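You operate a simulated robot arm through the tools that you are given. There is no shell and no other tool. Be economical: measure what you need, move in short steps, check, and stop when the job is done.

You run a simulated two-armed robot. Do the job below in one go: nothing can be reset, and whatever is moved stays where it is left.

Task
Put the grey web from the top of the riveting bench on the brown mat and the brown web on the top of the gauging bench. Press the hold button two times. Pull the weight drawer open. The order is free.

The check looks at the end state, three seconds after you hand in, the way a careful person would. Anything else that was tipped, shoved, dropped, spilled or broken makes it a failure.

Robot
Two 7-joint arms with two-finger parallel grippers on one trunk, on a base that drives. Base frame: it is fixed to the floor where the robot stands at the start and does not move with it; the origin is under the middle of the robot, x ahead of it, y to its left, z up. Lengths are in m, angles in degrees, forces in N, time in s.
The left shoulder is at the start at [0.05, 0.165, 1.105], the right one opposite. With the tool pointing down near the work surface each hand reaches from about 0.24 to 0.7 m from the robot's upright axis, wherever it stands, measured 20 degrees to its own side. Places, roughly: brown mat [0.6, -1.5, 0.9]; hold button [0.4, -1.7, 0.8]; top of the gauging bench [0.7, 1.8, 0.8]; weight drawer [-2, 1.8, 0.7]. Payload 3.91 kg a hand.
The tool frame of a hand sits at the grasp point between the pads (the TCP): z along the fingers, y along the line on which they close. The tips reach 0.03 m beyond it. Largest opening 0.11 m; finger width 0.02, thickness 0.01; the body of the gripper, 0.048 by 0.112 m, starts 0.055 m behind the TCP.
Orientation is that of the tool frame in the base frame, as a unit quaternion [x, y, z, w]. With the fingers straight down and closing along the base's y, the tool's x points along the base's -x, its y along +y and its z along -z.

Tools
- The arms move only by the tool step_arm. It takes "left_steps", "right_steps" or both (then of equal length, played together; a hand with none holds still); each is one flat list of numbers, 7 for each row, row after row: the closure, from 0 (fully open) to 1 (shut), then the shift along the base's x, y, z in m, then the turn, a rotation vector about the base's x, y, z in degrees. In form: [jaw, tx, ty, tz, rx, ry, rz, jaw, tx, ty, tz, rx, ry, rz, ...]. A call has 1 to 10 rows; each row is the pose to reach, as a shift and turn from the pose commanded when the call began. Rows are played at 5 a second. More than 0.05 m and 8.6 degrees between two rows, or a gripper value outside its range, and nothing of the call is played. A pose out of reach is approached as far as the arm can. The call stops where the force on the tool passes 40 N (or 10 N more than at its start, if that is more) or the arm is blocked; 0.2 s more then pass. Each finger travels about 0.045 m/s and halts on what it meets, pressing with about 25 N; the grip force reading is that of the motor and also rises with nothing between the fingers. The clock runs only during rows and for 0.2 s after the last one: add rows that repeat a pose to give the fingers time. It gives the time, the measured TCP pose, the force on the tool (base axes), the opening and the grip force at its end, in the units of the frame above (readings bear some noise), with the torque about the TCP (base axes, N m) and any sound that the robot's microphone picked up.
- Cameras (640 x 400 px; columns grow to the right, rows downward): "scene" is now at [0.1083, -0.0461, 1.2889]; the picture's right is [-0.51, -0.86, 0.00], its down [-0.36, 0.21, -0.91] and it looks along [0.78, -0.46, -0.42] (base axes); focal length 251 px, centre (320, 200). "left" rides on the left gripper at [0.072, -0.017, -0.103] in its tool frame; the picture's right is [0.23, 0.97, 0.00], its down [-0.76, 0.18, -0.62] and it looks along [-0.61, 0.14, 0.78] (tool axes); focal length 222 px, centre (320, 200). "right" rides on the right gripper at [0.072, 0.017, -0.103] in its tool frame; the picture's right is [-0.23, 0.97, 0.00], its down [-0.76, -0.18, -0.62] and it looks along [-0.61, -0.14, 0.78] (tool axes); focal length 222 px, centre (320, 200). There is no depth. A picture from a camera that has moved, and an enlarged one, comes with that camera's place and axes in the base frame and with its lens.
- grab_frame(camera): a new picture of that camera. The clock stands still meanwhile.
- move_column(by): slides the trunk up (or, below 0, down) by that many m; the arms and the scene camera ride with it, the base frame stays. It gives what a move gives, with no picture.
- steer(legs): drives the robot by 1 to 6 legs, each [ahead, left, turn to the left] in m, m and degrees, along the robot's own axes; the way and the turn of a leg run together, so that a leg with both is an arc; at most 1.5 m and 180 degrees a leg. The arms and the cameras ride along, it lands a little off, and it stops where it bumps. It gives what a move gives.
- pan_tilt(pan, tilt): turns the head with the scene camera to pan (to the left, within 80 degrees either way) and tilt (down, from -29 to 69), counted from straight ahead of the robot. It gives what a move gives.
- inspect(camera, box): a new picture of the part [left, top, right, bottom] of that camera's present view, enlarged. The clock stands still meanwhile.
- sign_off(): hands the job in; it is judged then, once.

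Go step by step. Nothing tells you exact positions but the pictures and the camera data: compare them with the known pose of the tool, close in by small moves and look again before you grip or let go. The budget is 165 turns and 138 pictures, counting those below and the enlarged ones. Unless the task says otherwise, let go and move clear before handing in.

The tools are called after ">>>" by a JSON object that holds its "fn" and its "kwargs". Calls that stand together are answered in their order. step_arm: Moves the arms, as the interface text tells. Its arguments: {"type":"object","properties":{"left_steps":{"type":"array","items":{"type":"number"}},"right_steps":{"type":"array","items":{"type":"number"}}},"required":[]} The other tools are called the same way: move_column (by) slides the trunk up or down; steer (legs) drives the base; pan_tilt (pan, tilt) turns the head that bears the scene camera; grab_frame (camera) takes a picture; inspect (camera, box) takes an enlarged picture of a part of a camera's view; sign_off () hands the job in.

At the start:

```text
t: 0.0
left_position: [0.4117, -0.0665, 1.1522]
left_tool_rot: [0.0, 1.0, 0.0, 0.0]
left_force: [0.1, 0.1, -0.4]
left_wrist_torque: [0.01, 0.0, -0.05]
left_width: 0.1099
left_finger_force: 0.1
right_position: [0.3985, -0.4166, 1.0576]
right_tool_rot: [0.001, 1.0, 0.0, 0.0]
right_force: [-1.1, 0.5, 0.2]
right_wrist_torque: [0.02, -0.02, 0.0]
right_width: 0.1098
right_finger_force: 0.0
trunk travel left (down, up): [-0.325, 0.178]
robot x, y, heading: [-0.0021, -0.0016, -0.0]
head pan, tilt: [-30.6, 24.9]
```

scene: 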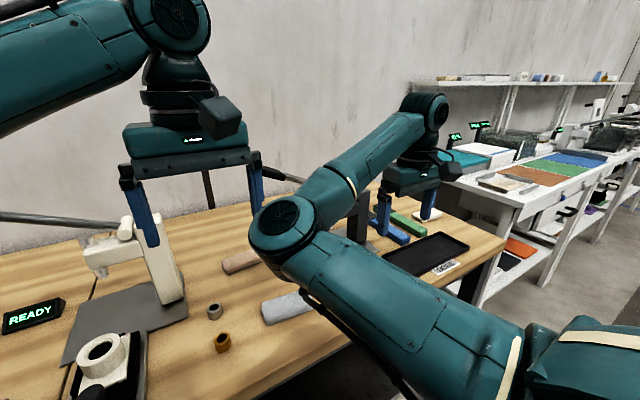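
right: 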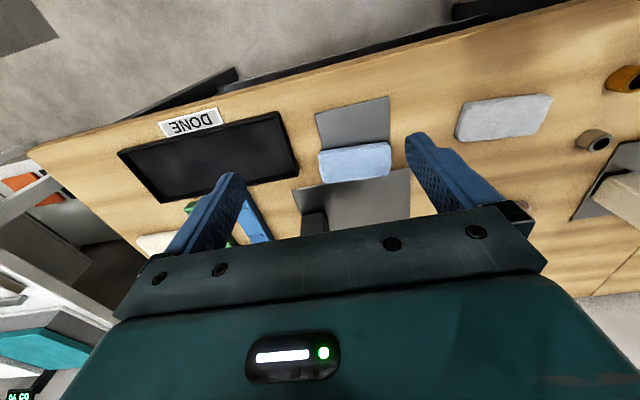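
left: 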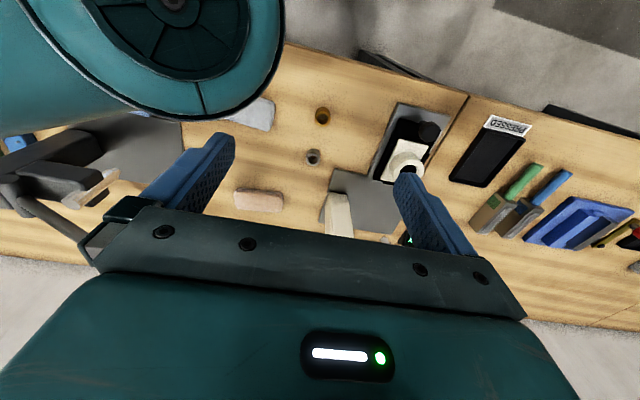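

I see a wooden bench ahead with several small blocks (a grey one, a brown/pink one, a blue-grey one on a fixture), and another table to the right with coloured mats. I'll look around first.

>>> {"fn": "pan_tilt", "kwargs": {"pan": 0, "tilt": 35}}

>>> {"fn": "grab_frame", "kwargs": {"camera": "scene"}}

>>> {"fn": "pan_tilt", "kwargs": {"pan": 60, "tilt": 20}}

>>> {"fn": "grab_frame", "kwargs": {"camera": "scene"}}

>>> {"fn": "pan_tilt", "kwargs": {"pan": -70, "tilt": 20}}

>>> {"fn": "grab_frame", "kwargs": {"camera": "scene"}}

```text
t: 1.0
left_position: [0.4117, -0.0658, 1.1517]
left_tool_rot: [0.0, 1.0, -0.001, 0.0]
left_force: [0.3, -0.1, 0.0]
left_wrist_torque: [0.01, -0.02, 0.01]
left_width: 0.1103
left_finger_force: 0.0
right_position: [0.399, -0.4162, 1.0573]
right_tool_rot: [0.001, 1.0, 0.001, 0.0]
right_force: [0.2, -0.1, -0.7]
right_wrist_torque: [0.02, 0.0, 0.01]
right_width: 0.1101
right_finger_force: 0.0
trunk travel left (down, up): [-0.325, 0.178]
robot x, y, heading: [-0.0008, -0.0005, 0.2]
head pan, tilt: [0.0, 35.0]
```

```text
134 pictures are left
camera scene: at [0.117, 0.0006, 1.2731], right [0.0, -1.0, 0.0], down [-0.57, 0.0, -0.82], along [0.82, 0.0, -0.57], focal length 251 px, centre (320, 200)
```

scene: 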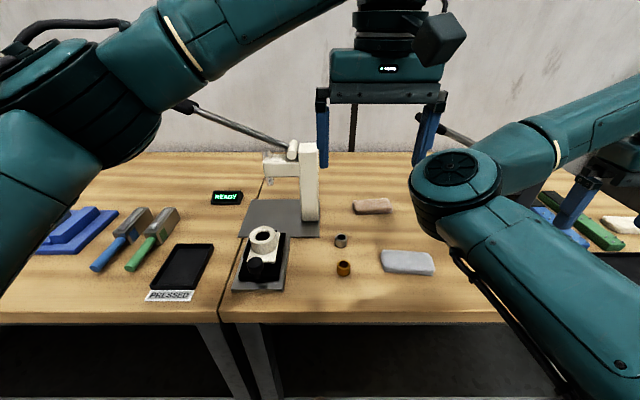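

```text
t: 2.3
left_position: [0.4117, -0.0656, 1.1522]
left_tool_rot: [0.001, 1.0, 0.0, 0.0]
left_force: [-0.6, -0.4, 0.2]
left_wrist_torque: [-0.02, -0.01, 0.01]
left_width: 0.11
left_finger_force: 0.0
right_position: [0.3995, -0.4161, 1.0566]
right_tool_rot: [0.0, 1.0, 0.0, 0.0]
right_force: [0.7, 0.7, 0.4]
right_wrist_torque: [-0.01, 0.01, 0.04]
right_width: 0.1099
right_finger_force: 0.0
trunk travel left (down, up): [-0.325, 0.178]
robot x, y, heading: [0.0006, -0.0005, -0.1]
head pan, tilt: [60.0, 20.0]
```

```text
133 pictures are left
camera scene: at [0.0755, 0.0813, 1.2969], right [0.87, -0.5, 0.0], down [-0.17, -0.3, -0.94], along [0.47, 0.81, -0.34], focal length 251 px, centre (320, 200)
```

scene: 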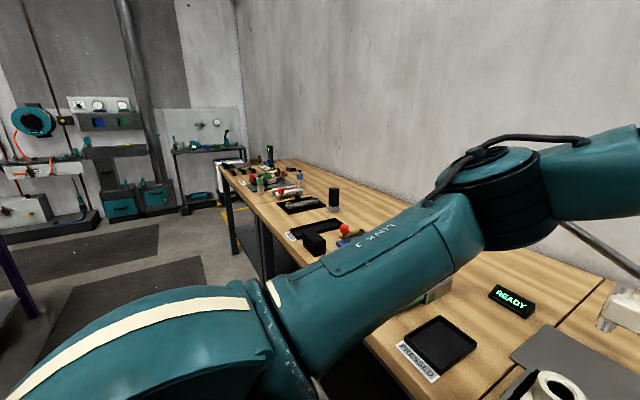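

```text
t: 4.4
left_position: [0.4122, -0.0648, 1.1522]
left_tool_rot: [0.0, 1.0, -0.001, 0.0]
left_force: [-0.1, -0.6, 0.2]
left_wrist_torque: [0.04, -0.02, 0.0]
left_width: 0.1102
left_finger_force: 0.1
right_position: [0.399, -0.4155, 1.0583]
right_tool_rot: [0.001, 1.0, 0.0, -0.001]
right_force: [-0.2, -0.2, 0.7]
right_wrist_torque: [0.0, 0.03, 0.01]
right_width: 0.11
right_finger_force: 0.1
trunk travel left (down, up): [-0.325, 0.178]
robot x, y, heading: [0.0006, -0.0028, -0.1]
head pan, tilt: [-70.0, 20.0]
```

```text
132 pictures are left
camera scene: at [0.0608, -0.0868, 1.2969], right [-0.94, -0.34, 0.0], down [-0.12, 0.32, -0.94], along [0.32, -0.88, -0.34], focal length 251 px, centre (320, 200)
```

scene: 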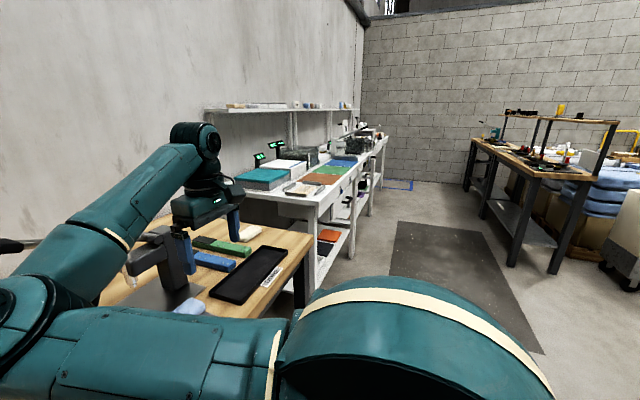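

There's a wooden bench row running left, and a white table with mats to the right. I'll look closer at the labels and parts.

>>> {"fn": "inspect", "kwargs": {"camera": "scene", "box": [180, 80, 420, 230]}}

>>> {"fn": "inspect", "kwargs": {"camera": "right", "box": [100, 50, 640, 290]}}

>>> {"fn": "inspect", "kwargs": {"camera": "left", "box": [200, 60, 640, 335]}}

>>> {"fn": "pan_tilt", "kwargs": {"pan": 60, "tilt": 10}}

>>> {"fn": "inspect", "kwargs": {"camera": "scene", "box": [180, 150, 400, 290]}}

```text
2.67 times, centred on (300, 155) of scene
camera zoom: at [0.0608, -0.0868, 1.2969], right [-0.94, -0.34, 0.0], down [-0.12, 0.32, -0.94], along [0.32, -0.88, -0.34], focal length 669 px, centre (373, 320)
```

zoom: 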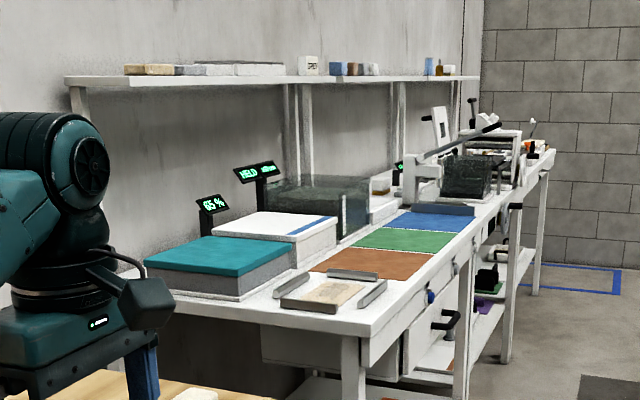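

```text
1.19 times, centred on (370, 170) of right
camera zoom: at [0.3267, -0.3984, 1.16], right [0.23, 0.97, 0.0], down [0.76, -0.18, 0.62], along [0.61, -0.14, -0.78], focal length 263 px, centre (261, 236)
```

zoom: 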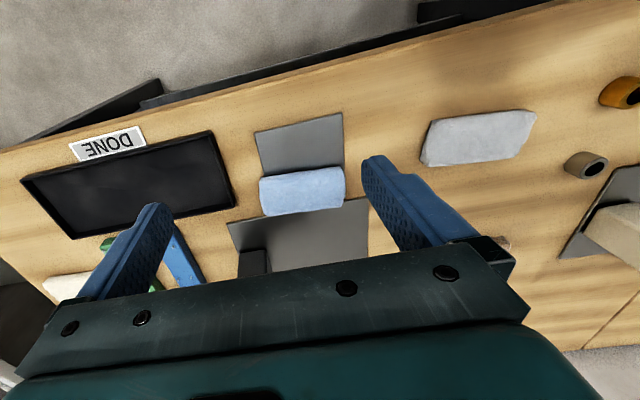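

```text
1.45 times, centred on (420, 198) of left
camera zoom: at [0.3405, -0.0826, 1.2549], right [-0.23, 0.97, 0.0], down [0.76, 0.18, 0.62], along [0.61, 0.14, -0.78], focal length 323 px, centre (174, 204)
```

zoom: 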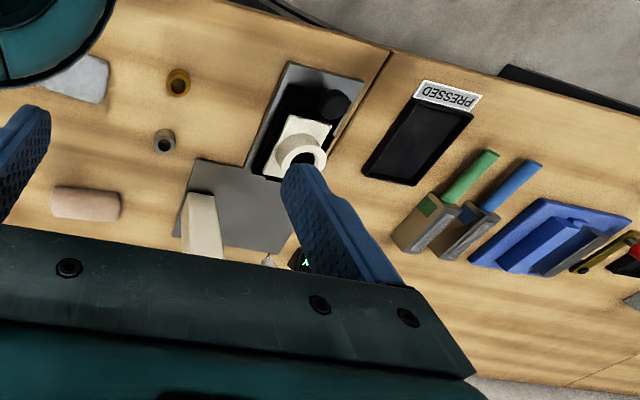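

```text
t: 6.5
left_position: [0.4107, -0.0661, 1.1524]
left_tool_rot: [0.0, 1.0, 0.0, 0.0]
left_force: [0.4, -0.2, 1.0]
left_wrist_torque: [-0.04, 0.0, 0.01]
left_width: 0.11
left_finger_force: 0.1
right_position: [0.3984, -0.4155, 1.0588]
right_tool_rot: [-0.001, 1.0, 0.001, 0.0]
right_force: [-0.2, 0.3, 0.4]
right_wrist_torque: [0.0, 0.02, 0.03]
right_width: 0.11
right_finger_force: 0.1
trunk travel left (down, up): [-0.325, 0.178]
robot x, y, heading: [0.0019, -0.0003, -0.1]
head pan, tilt: [60.0, 10.0]
```

```text
2.86 times, centred on (290, 220) of scene
camera zoom: at [0.0754, 0.0812, 1.3132], right [0.87, -0.5, 0.0], down [-0.09, -0.15, -0.98], along [0.49, 0.85, -0.17], focal length 716 px, centre (406, 143)
```

zoom: 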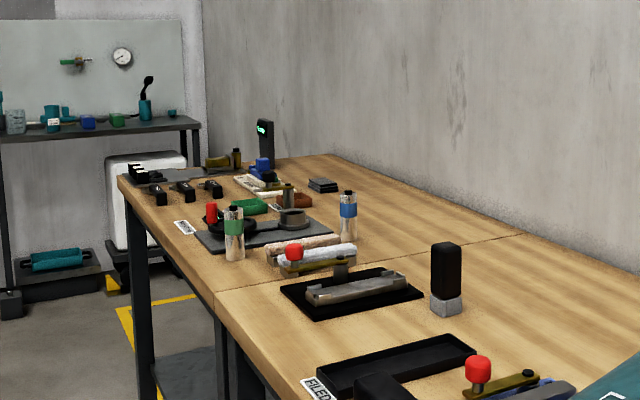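

The grey and pinkish-brown blocks ahead are candidate webs, but there are look-alikes further along the row. I'll look closer at both.

>>> {"fn": "pan_tilt", "kwargs": {"pan": -20, "tilt": 40}}

>>> {"fn": "grab_frame", "kwargs": {"camera": "scene"}}

>>> {"fn": "inspect", "kwargs": {"camera": "scene", "box": [120, 120, 360, 270]}}

>>> {"fn": "pan_tilt", "kwargs": {"pan": 60, "tilt": 10}}

>>> {"fn": "inspect", "kwargs": {"camera": "scene", "box": [230, 190, 350, 265]}}

```text
t: 8.0
left_position: [0.4111, -0.0665, 1.1519]
left_tool_rot: [0.0, 1.0, 0.0, 0.0]
left_force: [-0.5, -0.6, -0.6]
left_wrist_torque: [0.01, 0.02, 0.02]
left_width: 0.1102
left_finger_force: 0.1
right_position: [0.3991, -0.4157, 1.0578]
right_tool_rot: [0.0, 1.0, 0.001, 0.0]
right_force: [0.1, -0.4, 0.4]
right_wrist_torque: [0.0, 0.0, 0.01]
right_width: 0.1101
right_finger_force: 0.1
trunk travel left (down, up): [-0.325, 0.178]
robot x, y, heading: [-0.0014, 0.0016, 0.0]
head pan, tilt: [-20.0, 40.0]
```

```text
127 pictures are left
camera scene: at [0.1088, -0.0283, 1.2655], right [-0.34, -0.94, 0.0], down [-0.6, 0.22, -0.77], along [0.72, -0.26, -0.64], focal length 251 px, centre (320, 200)
```

scene: 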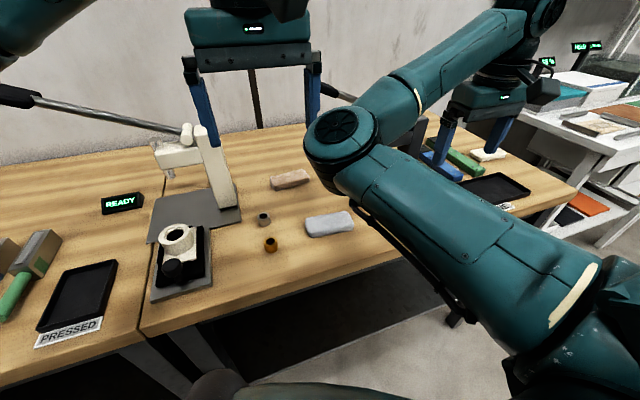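

```text
2.67 times, centred on (240, 195) of scene
camera zoom: at [0.1088, -0.0283, 1.2655], right [-0.34, -0.94, 0.0], down [-0.6, 0.22, -0.77], along [0.72, -0.26, -0.64], focal length 669 px, centre (533, 213)
```

zoom: 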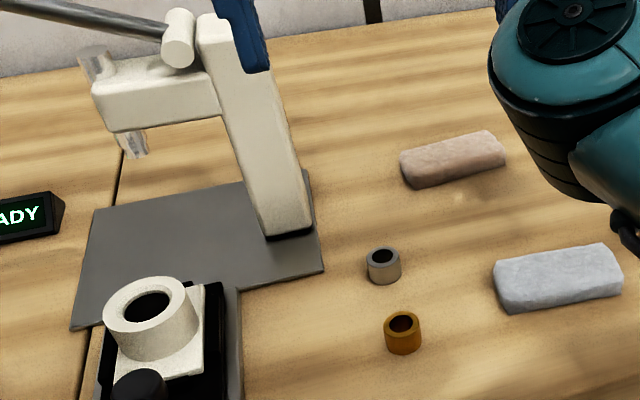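

```text
t: 9.5
left_position: [0.4115, -0.0665, 1.1517]
left_tool_rot: [0.0, 1.0, 0.0, 0.0]
left_force: [0.6, 0.0, -0.1]
left_wrist_torque: [-0.01, 0.01, 0.02]
left_width: 0.1099
left_finger_force: 0.0
right_position: [0.3987, -0.4152, 1.0569]
right_tool_rot: [0.0, 1.0, -0.001, 0.0]
right_force: [-0.3, -0.6, 0.0]
right_wrist_torque: [-0.03, 0.0, 0.05]
right_width: 0.1101
right_finger_force: 0.0
trunk travel left (down, up): [-0.325, 0.178]
robot x, y, heading: [-0.0015, 0.0016, -0.0]
head pan, tilt: [60.0, 10.0]
```

```text
5.33 times, centred on (290, 228) of scene
camera zoom: at [0.0754, 0.0812, 1.3132], right [0.87, -0.5, 0.0], down [-0.09, -0.15, -0.98], along [0.49, 0.85, -0.17], focal length 1337 px, centre (480, 53)
```

zoom: 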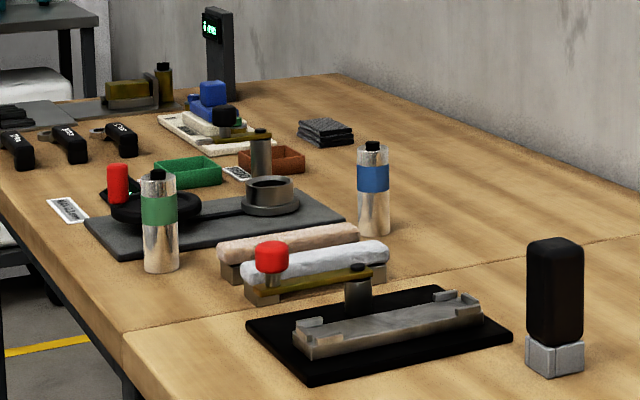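

The small rounded blocks look alike in kind; long bars sit already on the gauging bench. I'll back off a bit and look around before deciding.

>>> {"fn": "steer", "kwargs": {"legs": [[-0.5, 0, 0]]}}

>>> {"fn": "pan_tilt", "kwargs": {"pan": -30, "tilt": 15}}

>>> {"fn": "grab_frame", "kwargs": {"camera": "scene"}}

>>> {"fn": "pan_tilt", "kwargs": {"pan": 30, "tilt": 15}}

>>> {"fn": "grab_frame", "kwargs": {"camera": "scene"}}

>>> {"fn": "pan_tilt", "kwargs": {"pan": 80, "tilt": 15}}

>>> {"fn": "grab_frame", "kwargs": {"camera": "scene"}}

>>> {"fn": "pan_tilt", "kwargs": {"pan": -80, "tilt": 15}}

>>> {"fn": "grab_frame", "kwargs": {"camera": "scene"}}

```text
t: 12.5
left_position: [-0.0848, -0.0688, 1.1512]
left_tool_rot: [0.001, 1.0, 0.0, 0.0]
left_force: [0.5, 0.1, 0.2]
left_wrist_torque: [-0.01, -0.02, -0.01]
left_width: 0.11
left_finger_force: 0.0
right_position: [-0.0976, -0.416, 1.058]
right_tool_rot: [0.002, 1.0, 0.0, 0.0]
right_force: [0.2, -0.2, 1.0]
right_wrist_torque: [0.01, -0.01, 0.0]
right_width: 0.11
right_finger_force: 0.0
trunk travel left (down, up): [-0.325, 0.178]
robot x, y, heading: [-0.4937, 0.0007, -0.6]
head pan, tilt: [60.0, 10.0]
```

```text
t: 14.1
left_position: [-0.0836, -0.0656, 1.1516]
left_tool_rot: [0.001, 1.0, 0.0, 0.0]
left_force: [-0.5, 0.1, 0.7]
left_wrist_torque: [0.0, 0.01, 0.03]
left_width: 0.1101
left_finger_force: 0.0
right_position: [-0.0975, -0.4157, 1.0572]
right_tool_rot: [0.003, 1.0, 0.001, 0.0]
right_force: [0.0, 0.5, 0.0]
right_wrist_torque: [-0.01, -0.01, -0.01]
right_width: 0.1099
right_finger_force: 0.0
trunk travel left (down, up): [-0.325, 0.178]
robot x, y, heading: [-0.4957, 0.0033, -0.1]
head pan, tilt: [-30.0, 15.0]
```

```text
124 pictures are left
camera scene: at [-0.3855, -0.0453, 1.3051], right [-0.5, -0.86, 0.0], down [-0.22, 0.13, -0.97], along [0.83, -0.49, -0.26], focal length 251 px, centre (320, 200)
```

scene: 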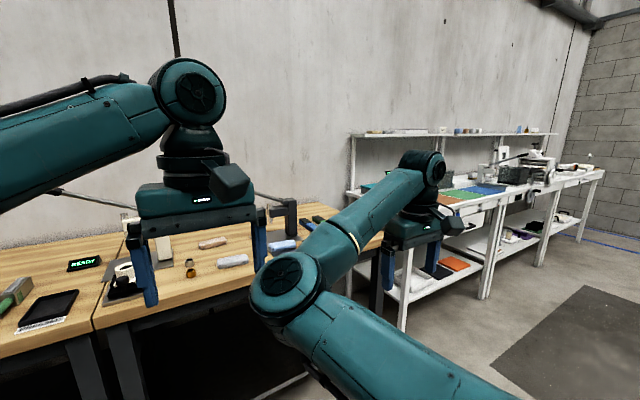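

```text
t: 15.4
left_position: [-0.0844, -0.0669, 1.1517]
left_tool_rot: [0.001, 1.0, 0.0, 0.0]
left_force: [0.1, 0.7, -0.1]
left_wrist_torque: [0.03, 0.0, -0.03]
left_width: 0.1101
left_finger_force: 0.0
right_position: [-0.0991, -0.4178, 1.0576]
right_tool_rot: [0.003, 1.0, 0.0, 0.0]
right_force: [-0.9, 0.7, 0.6]
right_wrist_torque: [-0.01, 0.0, -0.02]
right_width: 0.1099
right_finger_force: 0.1
trunk travel left (down, up): [-0.325, 0.178]
robot x, y, heading: [-0.4927, 0.0004, -0.5]
head pan, tilt: [30.0, 15.0]
```

```text
123 pictures are left
camera scene: at [-0.3851, 0.048, 1.3051], right [0.5, -0.87, 0.0], down [-0.22, -0.13, -0.97], along [0.84, 0.48, -0.26], focal length 251 px, centre (320, 200)
```

scene: 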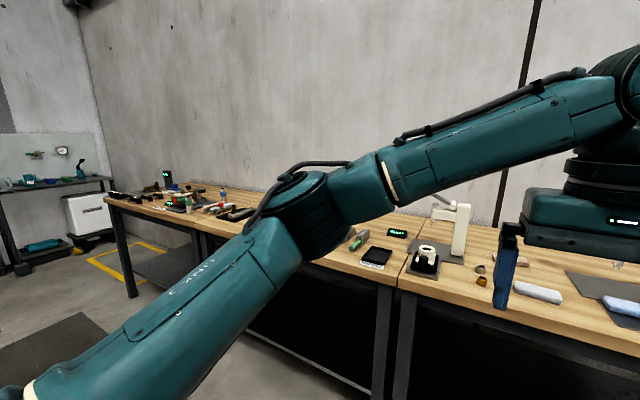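

```text
t: 16.6
left_position: [-0.0836, -0.0663, 1.1518]
left_tool_rot: [0.001, 1.0, 0.0, 0.0]
left_force: [-0.6, 0.2, 0.2]
left_wrist_torque: [0.05, -0.04, 0.01]
left_width: 0.11
left_finger_force: 0.0
right_position: [-0.0981, -0.4174, 1.0568]
right_tool_rot: [0.003, 1.0, 0.0, -0.001]
right_force: [0.0, -0.6, 0.0]
right_wrist_torque: [0.0, -0.04, 0.02]
right_width: 0.11
right_finger_force: 0.0
trunk travel left (down, up): [-0.325, 0.178]
robot x, y, heading: [-0.4949, -0.0005, -0.3]
head pan, tilt: [80.0, 15.0]
```

```text
122 pictures are left
camera scene: at [-0.4495, 0.0936, 1.3051], right [0.98, -0.18, 0.0], down [-0.05, -0.25, -0.97], along [0.17, 0.95, -0.26], focal length 251 px, centre (320, 200)
```

scene: 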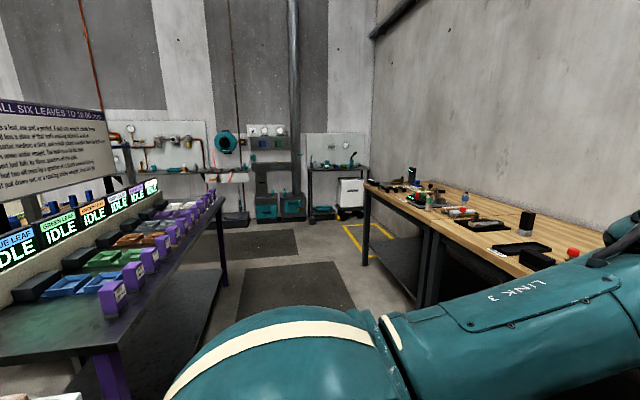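

```text
t: 19.1
left_position: [-0.0843, -0.0662, 1.1513]
left_tool_rot: [0.002, 1.0, 0.001, 0.0]
left_force: [-0.9, 0.2, 0.4]
left_wrist_torque: [0.06, 0.03, 0.01]
left_width: 0.1099
left_finger_force: 0.0
right_position: [-0.0977, -0.4168, 1.0583]
right_tool_rot: [0.002, 1.0, 0.0, 0.0]
right_force: [-0.3, -0.3, 0.2]
right_wrist_torque: [0.01, -0.01, -0.03]
right_width: 0.1101
right_finger_force: 0.1
trunk travel left (down, up): [-0.325, 0.178]
robot x, y, heading: [-0.4935, -0.0012, -0.3]
head pan, tilt: [-80.0, 15.0]
```

```text
121 pictures are left
camera scene: at [-0.4504, -0.0903, 1.3051], right [-0.99, -0.17, 0.0], down [-0.04, 0.26, -0.97], along [0.16, -0.95, -0.26], focal length 251 px, centre (320, 200)
```

scene: 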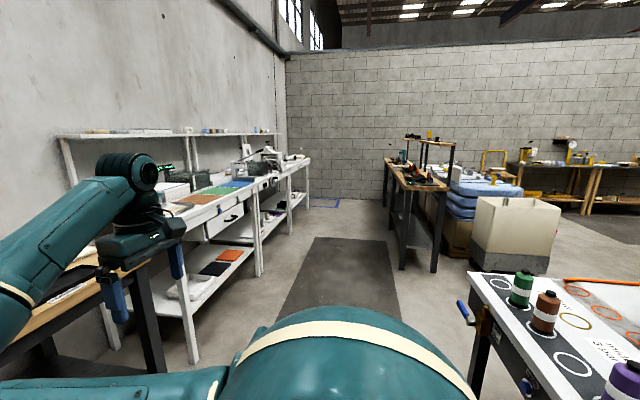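

There are more benches behind, with signs. I'll turn the robot half round to survey them.

>>> {"fn": "steer", "kwargs": {"legs": [[0, 0, 90]]}}

>>> {"fn": "pan_tilt", "kwargs": {"pan": 15, "tilt": 15}}

>>> {"fn": "grab_frame", "kwargs": {"camera": "scene"}}

>>> {"fn": "pan_tilt", "kwargs": {"pan": 65, "tilt": 15}}

>>> {"fn": "grab_frame", "kwargs": {"camera": "scene"}}

>>> {"fn": "inspect", "kwargs": {"camera": "scene", "box": [0, 50, 320, 250]}}

>>> {"fn": "inspect", "kwargs": {"camera": "scene", "box": [320, 50, 640, 250]}}

```text
t: 23.2
left_position: [-0.4221, 0.4118, 1.1528]
left_tool_rot: [-0.703, 0.712, -0.001, 0.0]
left_force: [-0.2, 0.6, -0.2]
left_wrist_torque: [0.02, -0.03, -0.02]
left_width: 0.11
left_finger_force: 0.1
right_position: [-0.0727, 0.3944, 1.0577]
right_tool_rot: [-0.702, 0.712, 0.0, -0.001]
right_force: [-0.6, -0.7, -0.6]
right_wrist_torque: [0.03, 0.05, 0.01]
right_width: 0.11
right_finger_force: 0.1
trunk travel left (down, up): [-0.325, 0.178]
robot x, y, heading: [-0.4917, 0.0, 89.2]
head pan, tilt: [-80.0, 15.0]
```

```text
t: 25.0
left_position: [-0.4232, 0.4112, 1.1508]
left_tool_rot: [-0.702, 0.712, 0.0, -0.001]
left_force: [0.0, 0.0, 0.4]
left_wrist_torque: [0.01, -0.01, -0.02]
left_width: 0.1097
left_finger_force: 0.0
right_position: [-0.0728, 0.3933, 1.057]
right_tool_rot: [-0.702, 0.712, 0.0, 0.0]
right_force: [0.3, 0.1, -0.2]
right_wrist_torque: [0.0, 0.02, -0.01]
right_width: 0.1099
right_finger_force: 0.0
trunk travel left (down, up): [-0.325, 0.178]
robot x, y, heading: [-0.4961, 0.0014, 89.0]
head pan, tilt: [15.0, 15.0]
```

```text
120 pictures are left
camera scene: at [-0.5178, 0.1217, 1.3051], right [0.97, 0.24, 0.0], down [0.06, -0.25, -0.97], along [-0.24, 0.94, -0.26], focal length 251 px, centre (320, 200)
```

scene: 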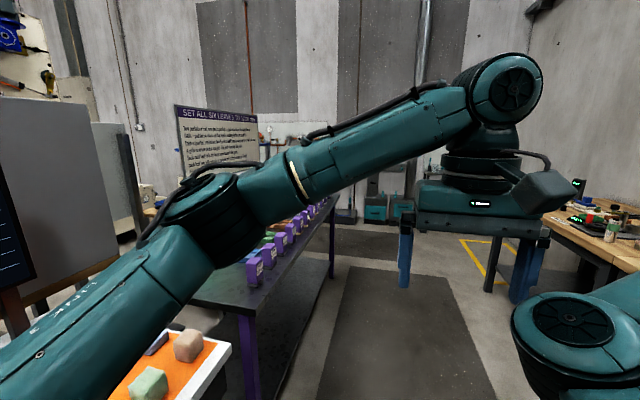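

```text
t: 26.1
left_position: [-0.4226, 0.4121, 1.1519]
left_tool_rot: [-0.702, 0.712, -0.001, 0.001]
left_force: [0.8, -0.4, 0.3]
left_wrist_torque: [0.03, 0.03, 0.03]
left_width: 0.1101
left_finger_force: 0.1
right_position: [-0.0731, 0.3936, 1.058]
right_tool_rot: [-0.702, 0.712, -0.001, 0.0]
right_force: [-0.6, -0.3, -0.4]
right_wrist_torque: [-0.01, -0.02, -0.03]
right_width: 0.11
right_finger_force: 0.1
trunk travel left (down, up): [-0.325, 0.178]
robot x, y, heading: [-0.495, 0.0007, 89.2]
head pan, tilt: [65.0, 15.0]
```

```text
119 pictures are left
camera scene: at [-0.5791, 0.072, 1.3051], right [0.44, 0.9, 0.0], down [0.23, -0.11, -0.97], along [-0.87, 0.42, -0.26], focal length 251 px, centre (320, 200)
```

scene: 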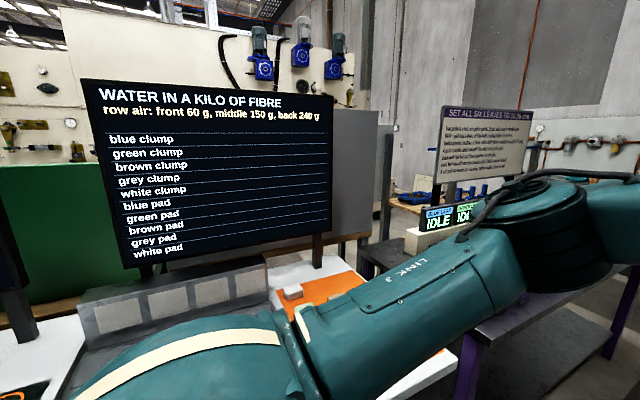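

```text
2.00 times, centred on (160, 150) of scene
camera zoom: at [-0.5791, 0.072, 1.3051], right [0.44, 0.9, 0.0], down [0.23, -0.11, -0.97], along [-0.87, 0.42, -0.26], focal length 502 px, centre (640, 300)
```

zoom: 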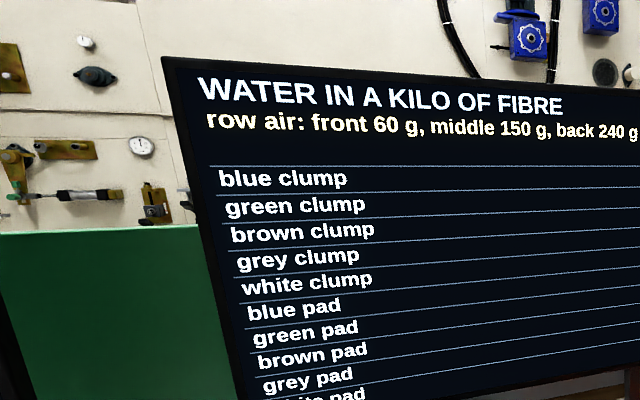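

```text
2.00 times, centred on (480, 150) of scene
camera zoom: at [-0.5791, 0.072, 1.3051], right [0.44, 0.9, 0.0], down [0.23, -0.11, -0.97], along [-0.87, 0.42, -0.26], focal length 502 px, centre (0, 300)
```

zoom: 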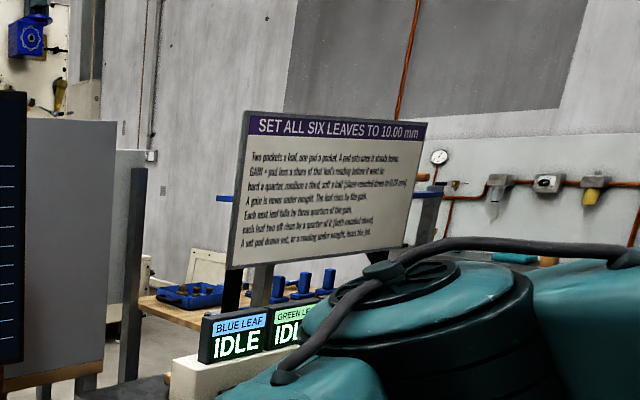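

Fibre pieces (clumps, pads) exist at a station behind; I need to know which pieces are "webs". I continue the survey to the rear.

>>> {"fn": "steer", "kwargs": {"legs": [[0, 0, 80]]}}

>>> {"fn": "pan_tilt", "kwargs": {"pan": -20, "tilt": 20}}

>>> {"fn": "grab_frame", "kwargs": {"camera": "scene"}}

>>> {"fn": "pan_tilt", "kwargs": {"pan": 50, "tilt": 20}}

>>> {"fn": "grab_frame", "kwargs": {"camera": "scene"}}

>>> {"fn": "pan_tilt", "kwargs": {"pan": -75, "tilt": 20}}

>>> {"fn": "grab_frame", "kwargs": {"camera": "scene"}}

```text
t: 30.0
left_position: [-0.8875, 0.1414, 1.1514]
left_tool_rot: [0.996, -0.091, 0.0, -0.001]
left_force: [-0.1, 0.1, -0.2]
left_wrist_torque: [0.0, 0.0, -0.02]
left_width: 0.11
left_finger_force: 0.2
right_position: [-0.8126, 0.4816, 1.0585]
right_tool_rot: [0.996, -0.091, 0.0, 0.0]
right_force: [0.5, 0.0, 0.2]
right_wrist_torque: [-0.02, -0.01, 0.01]
right_width: 0.1098
right_finger_force: 0.2
trunk travel left (down, up): [-0.325, 0.178]
robot x, y, heading: [-0.4948, 0.0009, 169.4]
head pan, tilt: [65.0, 15.0]
```

```text
t: 31.6
left_position: [-0.8879, 0.1396, 1.1518]
left_tool_rot: [0.996, -0.091, 0.001, 0.0]
left_force: [-0.8, 0.5, -0.3]
left_wrist_torque: [-0.01, 0.06, -0.01]
left_width: 0.1101
left_finger_force: 0.0
right_position: [-0.813, 0.4826, 1.0579]
right_tool_rot: [0.996, -0.091, -0.001, 0.0]
right_force: [-0.1, 0.1, -0.3]
right_wrist_torque: [0.0, 0.0, -0.03]
right_width: 0.1102
right_finger_force: 0.1
trunk travel left (down, up): [-0.325, 0.178]
robot x, y, heading: [-0.4936, -0.0019, 169.6]
head pan, tilt: [-20.0, 20.0]
```

```text
116 pictures are left
camera scene: at [-0.6047, 0.0542, 1.2969], right [0.51, 0.86, 0.0], down [0.3, -0.17, -0.94], along [-0.81, 0.47, -0.34], focal length 251 px, centre (320, 200)
```

scene: 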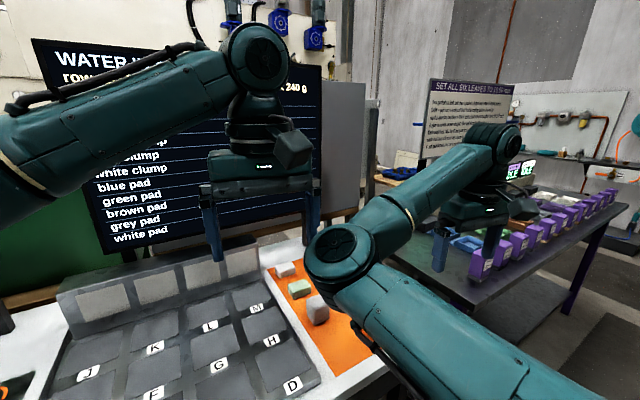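

```text
t: 33.0
left_position: [-0.8879, 0.1408, 1.1516]
left_tool_rot: [0.996, -0.091, 0.0, 0.0]
left_force: [0.6, 0.0, 0.7]
left_wrist_torque: [0.0, -0.02, -0.04]
left_width: 0.1102
left_finger_force: 0.0
right_position: [-0.8123, 0.4826, 1.0563]
right_tool_rot: [0.996, -0.091, -0.001, -0.001]
right_force: [-0.3, -0.4, -0.4]
right_wrist_torque: [-0.02, -0.05, 0.04]
right_width: 0.11
right_finger_force: 0.1
trunk travel left (down, up): [-0.325, 0.178]
robot x, y, heading: [-0.497, 0.0003, 169.6]
head pan, tilt: [50.0, 20.0]
```

```text
115 pictures are left
camera scene: at [-0.5961, -0.0522, 1.2969], right [-0.64, 0.77, 0.0], down [0.26, 0.22, -0.94], along [-0.72, -0.6, -0.34], focal length 251 px, centre (320, 200)
```

scene: 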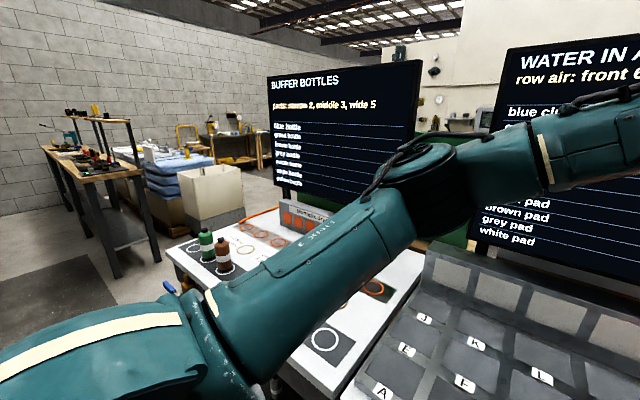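

```text
t: 35.0
left_position: [-0.8879, 0.141, 1.1518]
left_tool_rot: [0.996, -0.091, 0.0, 0.0]
left_force: [-0.7, -0.2, 0.6]
left_wrist_torque: [0.01, 0.01, 0.02]
left_width: 0.11
left_finger_force: 0.0
right_position: [-0.8131, 0.4818, 1.0568]
right_tool_rot: [0.996, -0.091, -0.001, 0.001]
right_force: [0.6, -0.4, -0.7]
right_wrist_torque: [0.02, -0.01, -0.04]
right_width: 0.11
right_finger_force: 0.1
trunk travel left (down, up): [-0.325, 0.178]
robot x, y, heading: [-0.4976, -0.0017, 169.7]
head pan, tilt: [-75.0, 20.0]
```

```text
114 pictures are left
camera scene: at [-0.5319, 0.1, 1.2969], right [1.0, 0.08, 0.0], down [0.03, -0.34, -0.94], along [-0.08, 0.94, -0.34], focal length 251 px, centre (320, 200)
```

scene: 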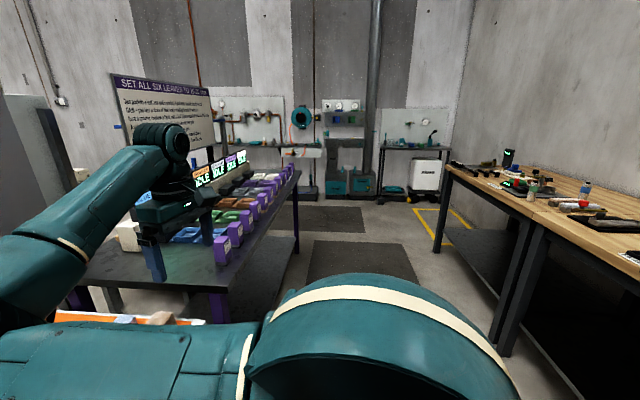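

Cubes here are clumps and pads, so webs are another shape. I'll go look at the gauging bench's fibre bars closely.

>>> {"fn": "steer", "kwargs": {"legs": [[0, 0, -169.7], [0, 1.4, 0]]}}

>>> {"fn": "pan_tilt", "kwargs": {"pan": 0, "tilt": 25}}

>>> {"fn": "grab_frame", "kwargs": {"camera": "scene"}}

>>> {"fn": "pan_tilt", "kwargs": {"pan": 45, "tilt": 20}}

>>> {"fn": "grab_frame", "kwargs": {"camera": "scene"}}

```text
t: 49.0
left_position: [-0.0786, 1.3399, 1.1518]
left_tool_rot: [0.001, 1.0, 0.0, 0.0]
left_force: [0.3, -0.2, -0.7]
left_wrist_torque: [0.01, -0.03, -0.02]
left_width: 0.1099
left_finger_force: 0.1
right_position: [-0.0917, 0.9902, 1.0575]
right_tool_rot: [0.001, 1.0, 0.0, 0.0]
right_force: [-0.2, -0.2, -0.5]
right_wrist_torque: [0.02, -0.02, -0.02]
right_width: 0.1101
right_finger_force: 0.0
trunk travel left (down, up): [-0.325, 0.178]
robot x, y, heading: [-0.4933, 1.4077, 0.1]
head pan, tilt: [-75.0, 20.0]
```

```text
t: 50.5
left_position: [-0.0778, 1.34, 1.1524]
left_tool_rot: [0.0, 1.0, 0.0, 0.0]
left_force: [0.5, -0.4, -0.6]
left_wrist_torque: [-0.01, -0.01, -0.01]
left_width: 0.11
left_finger_force: 0.0
right_position: [-0.0908, 0.9894, 1.0575]
right_tool_rot: [0.001, 1.0, 0.0, 0.0]
right_force: [0.2, 0.4, -0.4]
right_wrist_torque: [-0.04, -0.02, 0.02]
right_width: 0.11
right_finger_force: 0.0
trunk travel left (down, up): [-0.325, 0.178]
robot x, y, heading: [-0.488, 1.4081, -0.5]
head pan, tilt: [0.0, 25.0]
```

```text
113 pictures are left
camera scene: at [-0.3688, 1.4076, 1.2888], right [0.0, -1.0, 0.0], down [-0.42, 0.0, -0.91], along [0.91, 0.0, -0.42], focal length 251 px, centre (320, 200)
```

scene: 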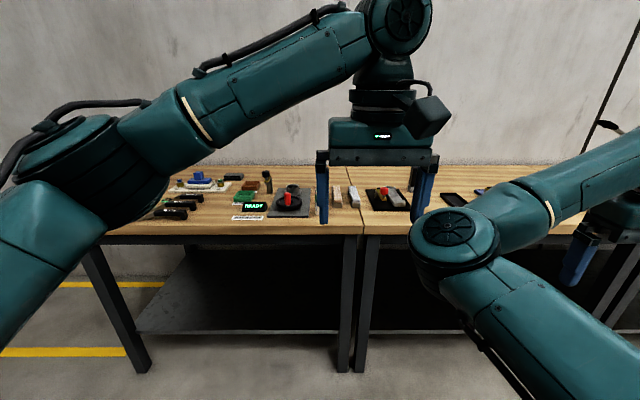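

```text
t: 51.6
left_position: [-0.0787, 1.3404, 1.1521]
left_tool_rot: [0.001, 1.0, -0.001, 0.001]
left_force: [-0.4, -0.3, -0.2]
left_wrist_torque: [-0.01, -0.06, -0.01]
left_width: 0.1101
left_finger_force: 0.1
right_position: [-0.0906, 0.9897, 1.0571]
right_tool_rot: [0.001, 1.0, -0.001, 0.0]
right_force: [0.5, -0.4, 0.5]
right_wrist_torque: [-0.03, 0.0, 0.0]
right_width: 0.1098
right_finger_force: 0.0
trunk travel left (down, up): [-0.325, 0.178]
robot x, y, heading: [-0.4959, 1.4089, -0.3]
head pan, tilt: [45.0, 20.0]
```

```text
112 pictures are left
camera scene: at [-0.395, 1.4735, 1.2969], right [0.71, -0.71, 0.0], down [-0.24, -0.24, -0.94], along [0.67, 0.66, -0.34], focal length 251 px, centre (320, 200)
```

scene: 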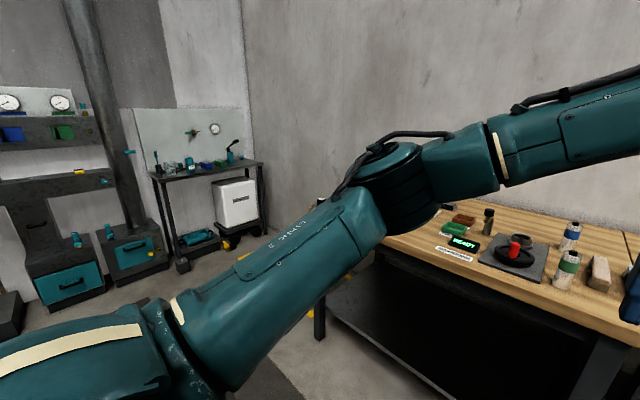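

I'll zoom in on the gauging bench.

>>> {"fn": "pan_tilt", "kwargs": {"pan": 5, "tilt": 25}}

>>> {"fn": "inspect", "kwargs": {"camera": "scene", "box": [160, 160, 352, 280]}}

>>> {"fn": "inspect", "kwargs": {"camera": "scene", "box": [340, 160, 460, 235]}}

>>> {"fn": "inspect", "kwargs": {"camera": "left", "box": [0, 0, 640, 250]}}

```text
t: 52.7
left_position: [-0.0792, 1.3393, 1.1522]
left_tool_rot: [0.001, 1.0, 0.0, 0.0]
left_force: [0.4, -0.5, 0.2]
left_wrist_torque: [0.01, 0.02, 0.01]
left_width: 0.11
left_finger_force: 0.1
right_position: [-0.0914, 0.9904, 1.0574]
right_tool_rot: [0.001, 1.0, 0.0, 0.0]
right_force: [-1.3, -0.2, -0.5]
right_wrist_torque: [0.02, 0.02, -0.04]
right_width: 0.1101
right_finger_force: 0.1
trunk travel left (down, up): [-0.325, 0.178]
robot x, y, heading: [-0.4899, 1.4096, -0.1]
head pan, tilt: [5.0, 25.0]
```

```text
3.33 times, centred on (256, 220) of scene
camera zoom: at [-0.3692, 1.4158, 1.2888], right [0.09, -1.0, 0.0], down [-0.42, -0.04, -0.91], along [0.9, 0.08, -0.42], focal length 836 px, centre (533, 133)
```

zoom: 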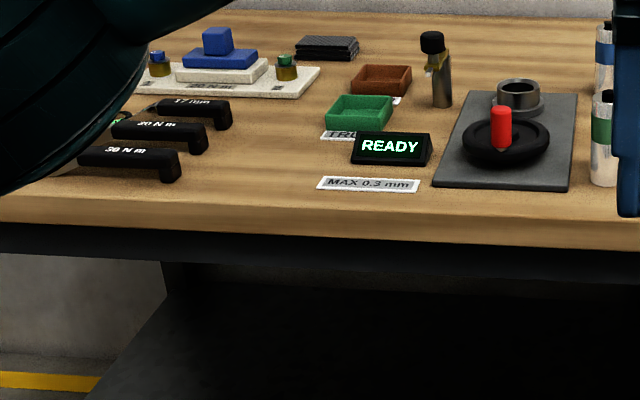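

```text
5.33 times, centred on (400, 198) of scene
camera zoom: at [-0.3692, 1.4158, 1.2888], right [0.09, -1.0, 0.0], down [-0.42, -0.04, -0.91], along [0.9, 0.08, -0.42], focal length 1337 px, centre (-107, 213)
```

zoom: 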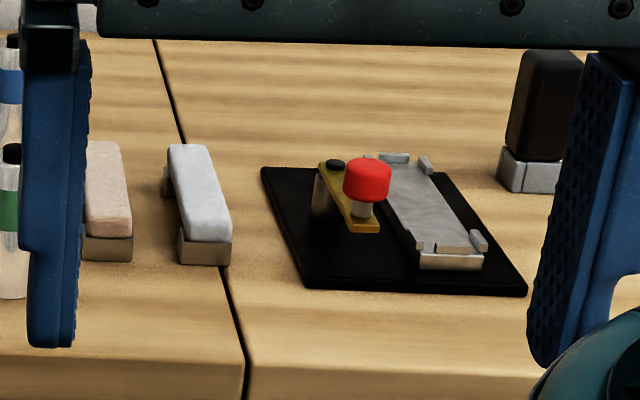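

```text
1.00 times, centred on (320, 125) of left
camera zoom: at [-0.1495, 1.324, 1.2549], right [-0.23, 0.97, 0.0], down [0.76, 0.18, 0.62], along [0.61, 0.14, -0.78], focal length 222 px, centre (320, 275)
```

zoom: 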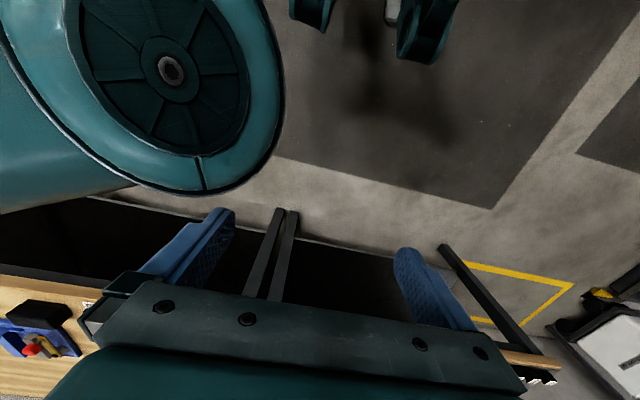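

The gauging bench has a go/no-go gauge, bottles and two bars on stands. Now I look at the white table with the mats for more of the same kinds of pieces.

>>> {"fn": "steer", "kwargs": {"legs": [[0, -1.45, 0], [0, -1.45, 0]]}}

>>> {"fn": "pan_tilt", "kwargs": {"pan": 0, "tilt": 15}}

>>> {"fn": "grab_frame", "kwargs": {"camera": "scene"}}

>>> {"fn": "pan_tilt", "kwargs": {"pan": 40, "tilt": 20}}

>>> {"fn": "grab_frame", "kwargs": {"camera": "scene"}}

>>> {"fn": "pan_tilt", "kwargs": {"pan": -40, "tilt": 20}}

>>> {"fn": "grab_frame", "kwargs": {"camera": "scene"}}

```text
t: 66.7
left_position: [-0.0825, -1.5515, 1.1516]
left_tool_rot: [-0.004, 1.0, 0.0, -0.001]
left_force: [-0.1, 0.0, -0.4]
left_wrist_torque: [-0.04, -0.02, 0.01]
left_width: 0.1098
left_finger_force: 0.1
right_position: [-0.093, -1.9024, 1.0573]
right_tool_rot: [-0.003, 1.0, 0.0, 0.001]
right_force: [-0.6, -0.2, 0.1]
right_wrist_torque: [-0.01, 0.0, -0.03]
right_width: 0.1099
right_finger_force: 0.0
trunk travel left (down, up): [-0.325, 0.178]
robot x, y, heading: [-0.4939, -1.4896, 0.4]
head pan, tilt: [5.0, 25.0]
```

```text
t: 67.4
left_position: [-0.082, -1.5518, 1.1522]
left_tool_rot: [-0.004, 1.0, 0.0, 0.0]
left_force: [0.5, -1.6, 0.0]
left_wrist_torque: [-0.03, -0.02, 0.01]
left_width: 0.1101
left_finger_force: 0.0
right_position: [-0.092, -1.9023, 1.0568]
right_tool_rot: [-0.004, 1.0, 0.0, 0.0]
right_force: [1.2, -0.2, 0.4]
right_wrist_torque: [0.0, 0.0, -0.02]
right_width: 0.11
right_finger_force: 0.1
trunk travel left (down, up): [-0.325, 0.178]
robot x, y, heading: [-0.4932, -1.4894, 0.2]
head pan, tilt: [0.0, 15.0]
```

```text
108 pictures are left
camera scene: at [-0.3721, -1.4869, 1.305], right [0.01, -1.0, 0.0], down [-0.26, 0.0, -0.97], along [0.97, 0.01, -0.26], focal length 251 px, centre (320, 200)
```

scene: 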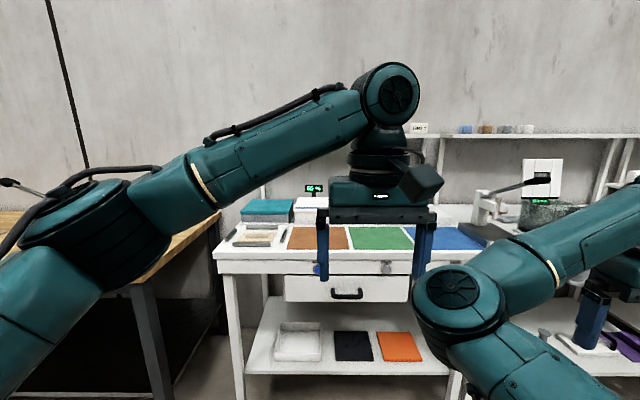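

```text
t: 68.4
left_position: [-0.0823, -1.552, 1.151]
left_tool_rot: [-0.004, 1.0, 0.0, -0.001]
left_force: [0.2, -0.1, 0.2]
left_wrist_torque: [-0.01, 0.03, -0.01]
left_width: 0.11
left_finger_force: 0.0
right_position: [-0.0925, -1.902, 1.0575]
right_tool_rot: [-0.004, 1.0, -0.001, 0.0]
right_force: [0.1, 0.6, -1.2]
right_wrist_torque: [0.02, 0.0, 0.01]
right_width: 0.1099
right_finger_force: 0.1
trunk travel left (down, up): [-0.325, 0.178]
robot x, y, heading: [-0.5003, -1.4865, 0.1]
head pan, tilt: [40.0, 20.0]
```

```text
107 pictures are left
camera scene: at [-0.3945, -1.4273, 1.2969], right [0.65, -0.76, 0.0], down [-0.26, -0.22, -0.94], along [0.72, 0.61, -0.34], focal length 251 px, centre (320, 200)
```

scene: 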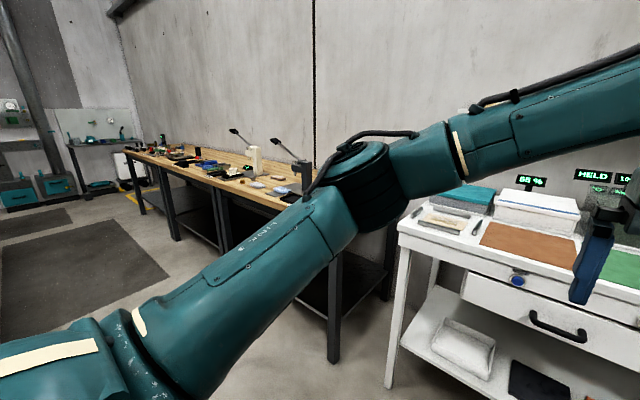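

```text
t: 70.0
left_position: [-0.0815, -1.5505, 1.1538]
left_tool_rot: [-0.004, 1.0, -0.001, 0.0]
left_force: [0.5, -0.6, 1.1]
left_wrist_torque: [0.0, -0.02, -0.03]
left_width: 0.1102
left_finger_force: 0.0
right_position: [-0.0919, -1.9013, 1.0574]
right_tool_rot: [-0.003, 1.0, 0.0, 0.001]
right_force: [-0.3, 0.2, -0.1]
right_wrist_torque: [-0.04, 0.0, 0.01]
right_width: 0.1099
right_finger_force: 0.2
trunk travel left (down, up): [-0.325, 0.178]
robot x, y, heading: [-0.4938, -1.4892, 0.4]
head pan, tilt: [-40.0, 20.0]
```

```text
106 pictures are left
camera scene: at [-0.3937, -1.5469, 1.2969], right [-0.64, -0.77, 0.0], down [-0.26, 0.22, -0.94], along [0.72, -0.6, -0.34], focal length 251 px, centre (320, 200)
```

scene: 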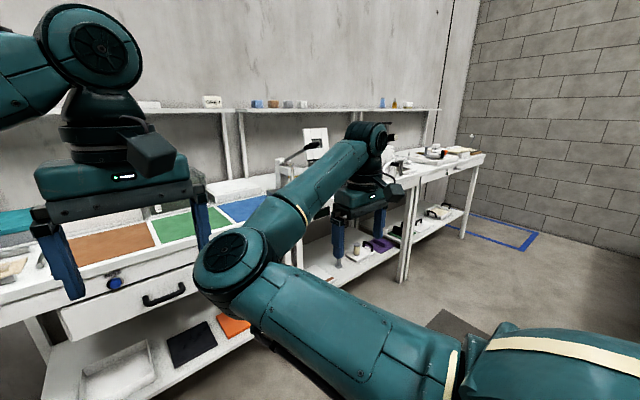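

Two round controls are on the front edge of the white table (blue and grey). I'll zoom in on those, the displays, and the parts.

>>> {"fn": "pan_tilt", "kwargs": {"pan": 10, "tilt": 20}}

>>> {"fn": "grab_frame", "kwargs": {"camera": "scene"}}

>>> {"fn": "inspect", "kwargs": {"camera": "scene", "box": [220, 130, 380, 230]}}

>>> {"fn": "inspect", "kwargs": {"camera": "scene", "box": [340, 220, 500, 320]}}

>>> {"fn": "pan_tilt", "kwargs": {"pan": 35, "tilt": 0}}

>>> {"fn": "grab_frame", "kwargs": {"camera": "scene"}}

```text
t: 71.2
left_position: [-0.0834, -1.5514, 1.1526]
left_tool_rot: [-0.004, 1.0, 0.0, 0.0]
left_force: [0.4, -0.5, 0.3]
left_wrist_torque: [-0.01, 0.01, -0.04]
left_width: 0.11
left_finger_force: 0.1
right_position: [-0.0933, -1.9017, 1.0573]
right_tool_rot: [-0.004, 1.0, 0.0, 0.001]
right_force: [0.9, -0.4, -0.1]
right_wrist_torque: [0.02, -0.01, 0.04]
right_width: 0.1099
right_finger_force: 0.1
trunk travel left (down, up): [-0.325, 0.178]
robot x, y, heading: [-0.4926, -1.4889, 0.2]
head pan, tilt: [10.0, 20.0]
```

```text
105 pictures are left
camera scene: at [-0.3739, -1.4709, 1.2969], right [0.18, -0.98, 0.0], down [-0.34, -0.06, -0.94], along [0.92, 0.17, -0.34], focal length 251 px, centre (320, 200)
```

scene: 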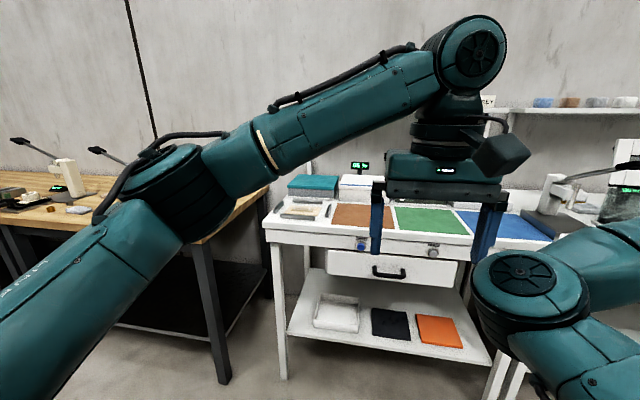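

```text
4.00 times, centred on (300, 180) of scene
camera zoom: at [-0.3739, -1.4709, 1.2969], right [0.18, -0.98, 0.0], down [-0.34, -0.06, -0.94], along [0.92, 0.17, -0.34], focal length 1003 px, centre (400, 280)
```

zoom: 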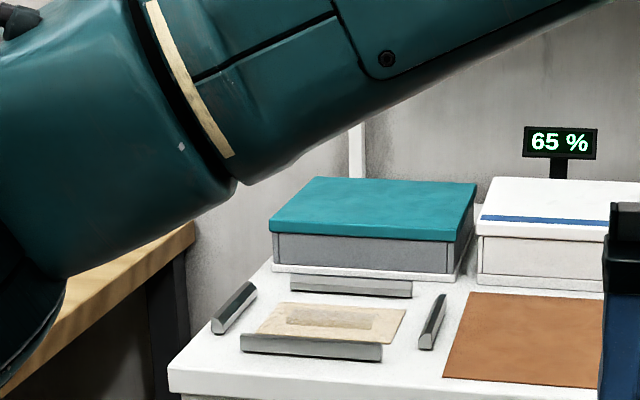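

```text
4.00 times, centred on (420, 270) of scene
camera zoom: at [-0.3739, -1.4709, 1.2969], right [0.18, -0.98, 0.0], down [-0.34, -0.06, -0.94], along [0.92, 0.17, -0.34], focal length 1003 px, centre (-80, -80)
```

zoom: 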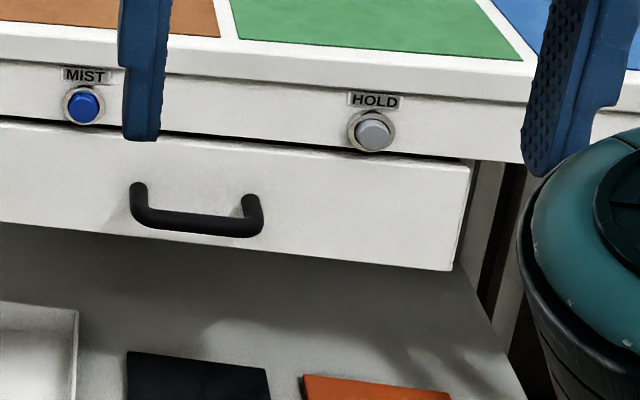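

```text
t: 72.0
left_position: [-0.0827, -1.5513, 1.1513]
left_tool_rot: [-0.004, 1.0, 0.0, 0.001]
left_force: [0.2, 0.4, 0.4]
left_wrist_torque: [-0.04, 0.0, 0.01]
left_width: 0.11
left_finger_force: 0.2
right_position: [-0.0921, -1.9015, 1.0574]
right_tool_rot: [-0.004, 1.0, -0.001, 0.0]
right_force: [0.0, 0.1, -1.0]
right_wrist_torque: [0.02, -0.01, -0.03]
right_width: 0.1101
right_finger_force: 0.1
trunk travel left (down, up): [-0.325, 0.178]
robot x, y, heading: [-0.4984, -1.484, 0.4]
head pan, tilt: [35.0, 0.0]
```

```text
102 pictures are left
camera scene: at [-0.392, -1.4355, 1.3291], right [0.58, -0.82, 0.0], down [0.0, 0.0, -1.0], along [0.82, 0.58, 0.0], focal length 251 px, centre (320, 200)
```

scene: 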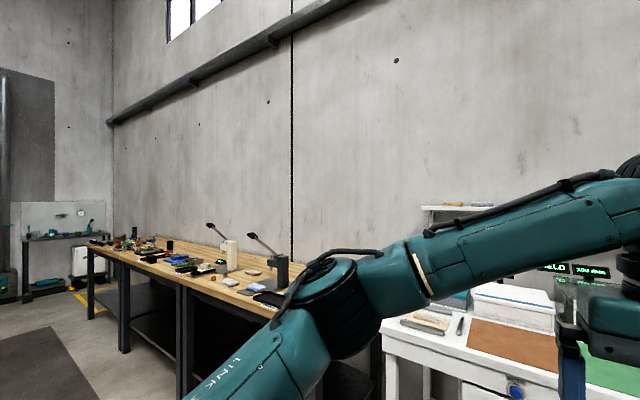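

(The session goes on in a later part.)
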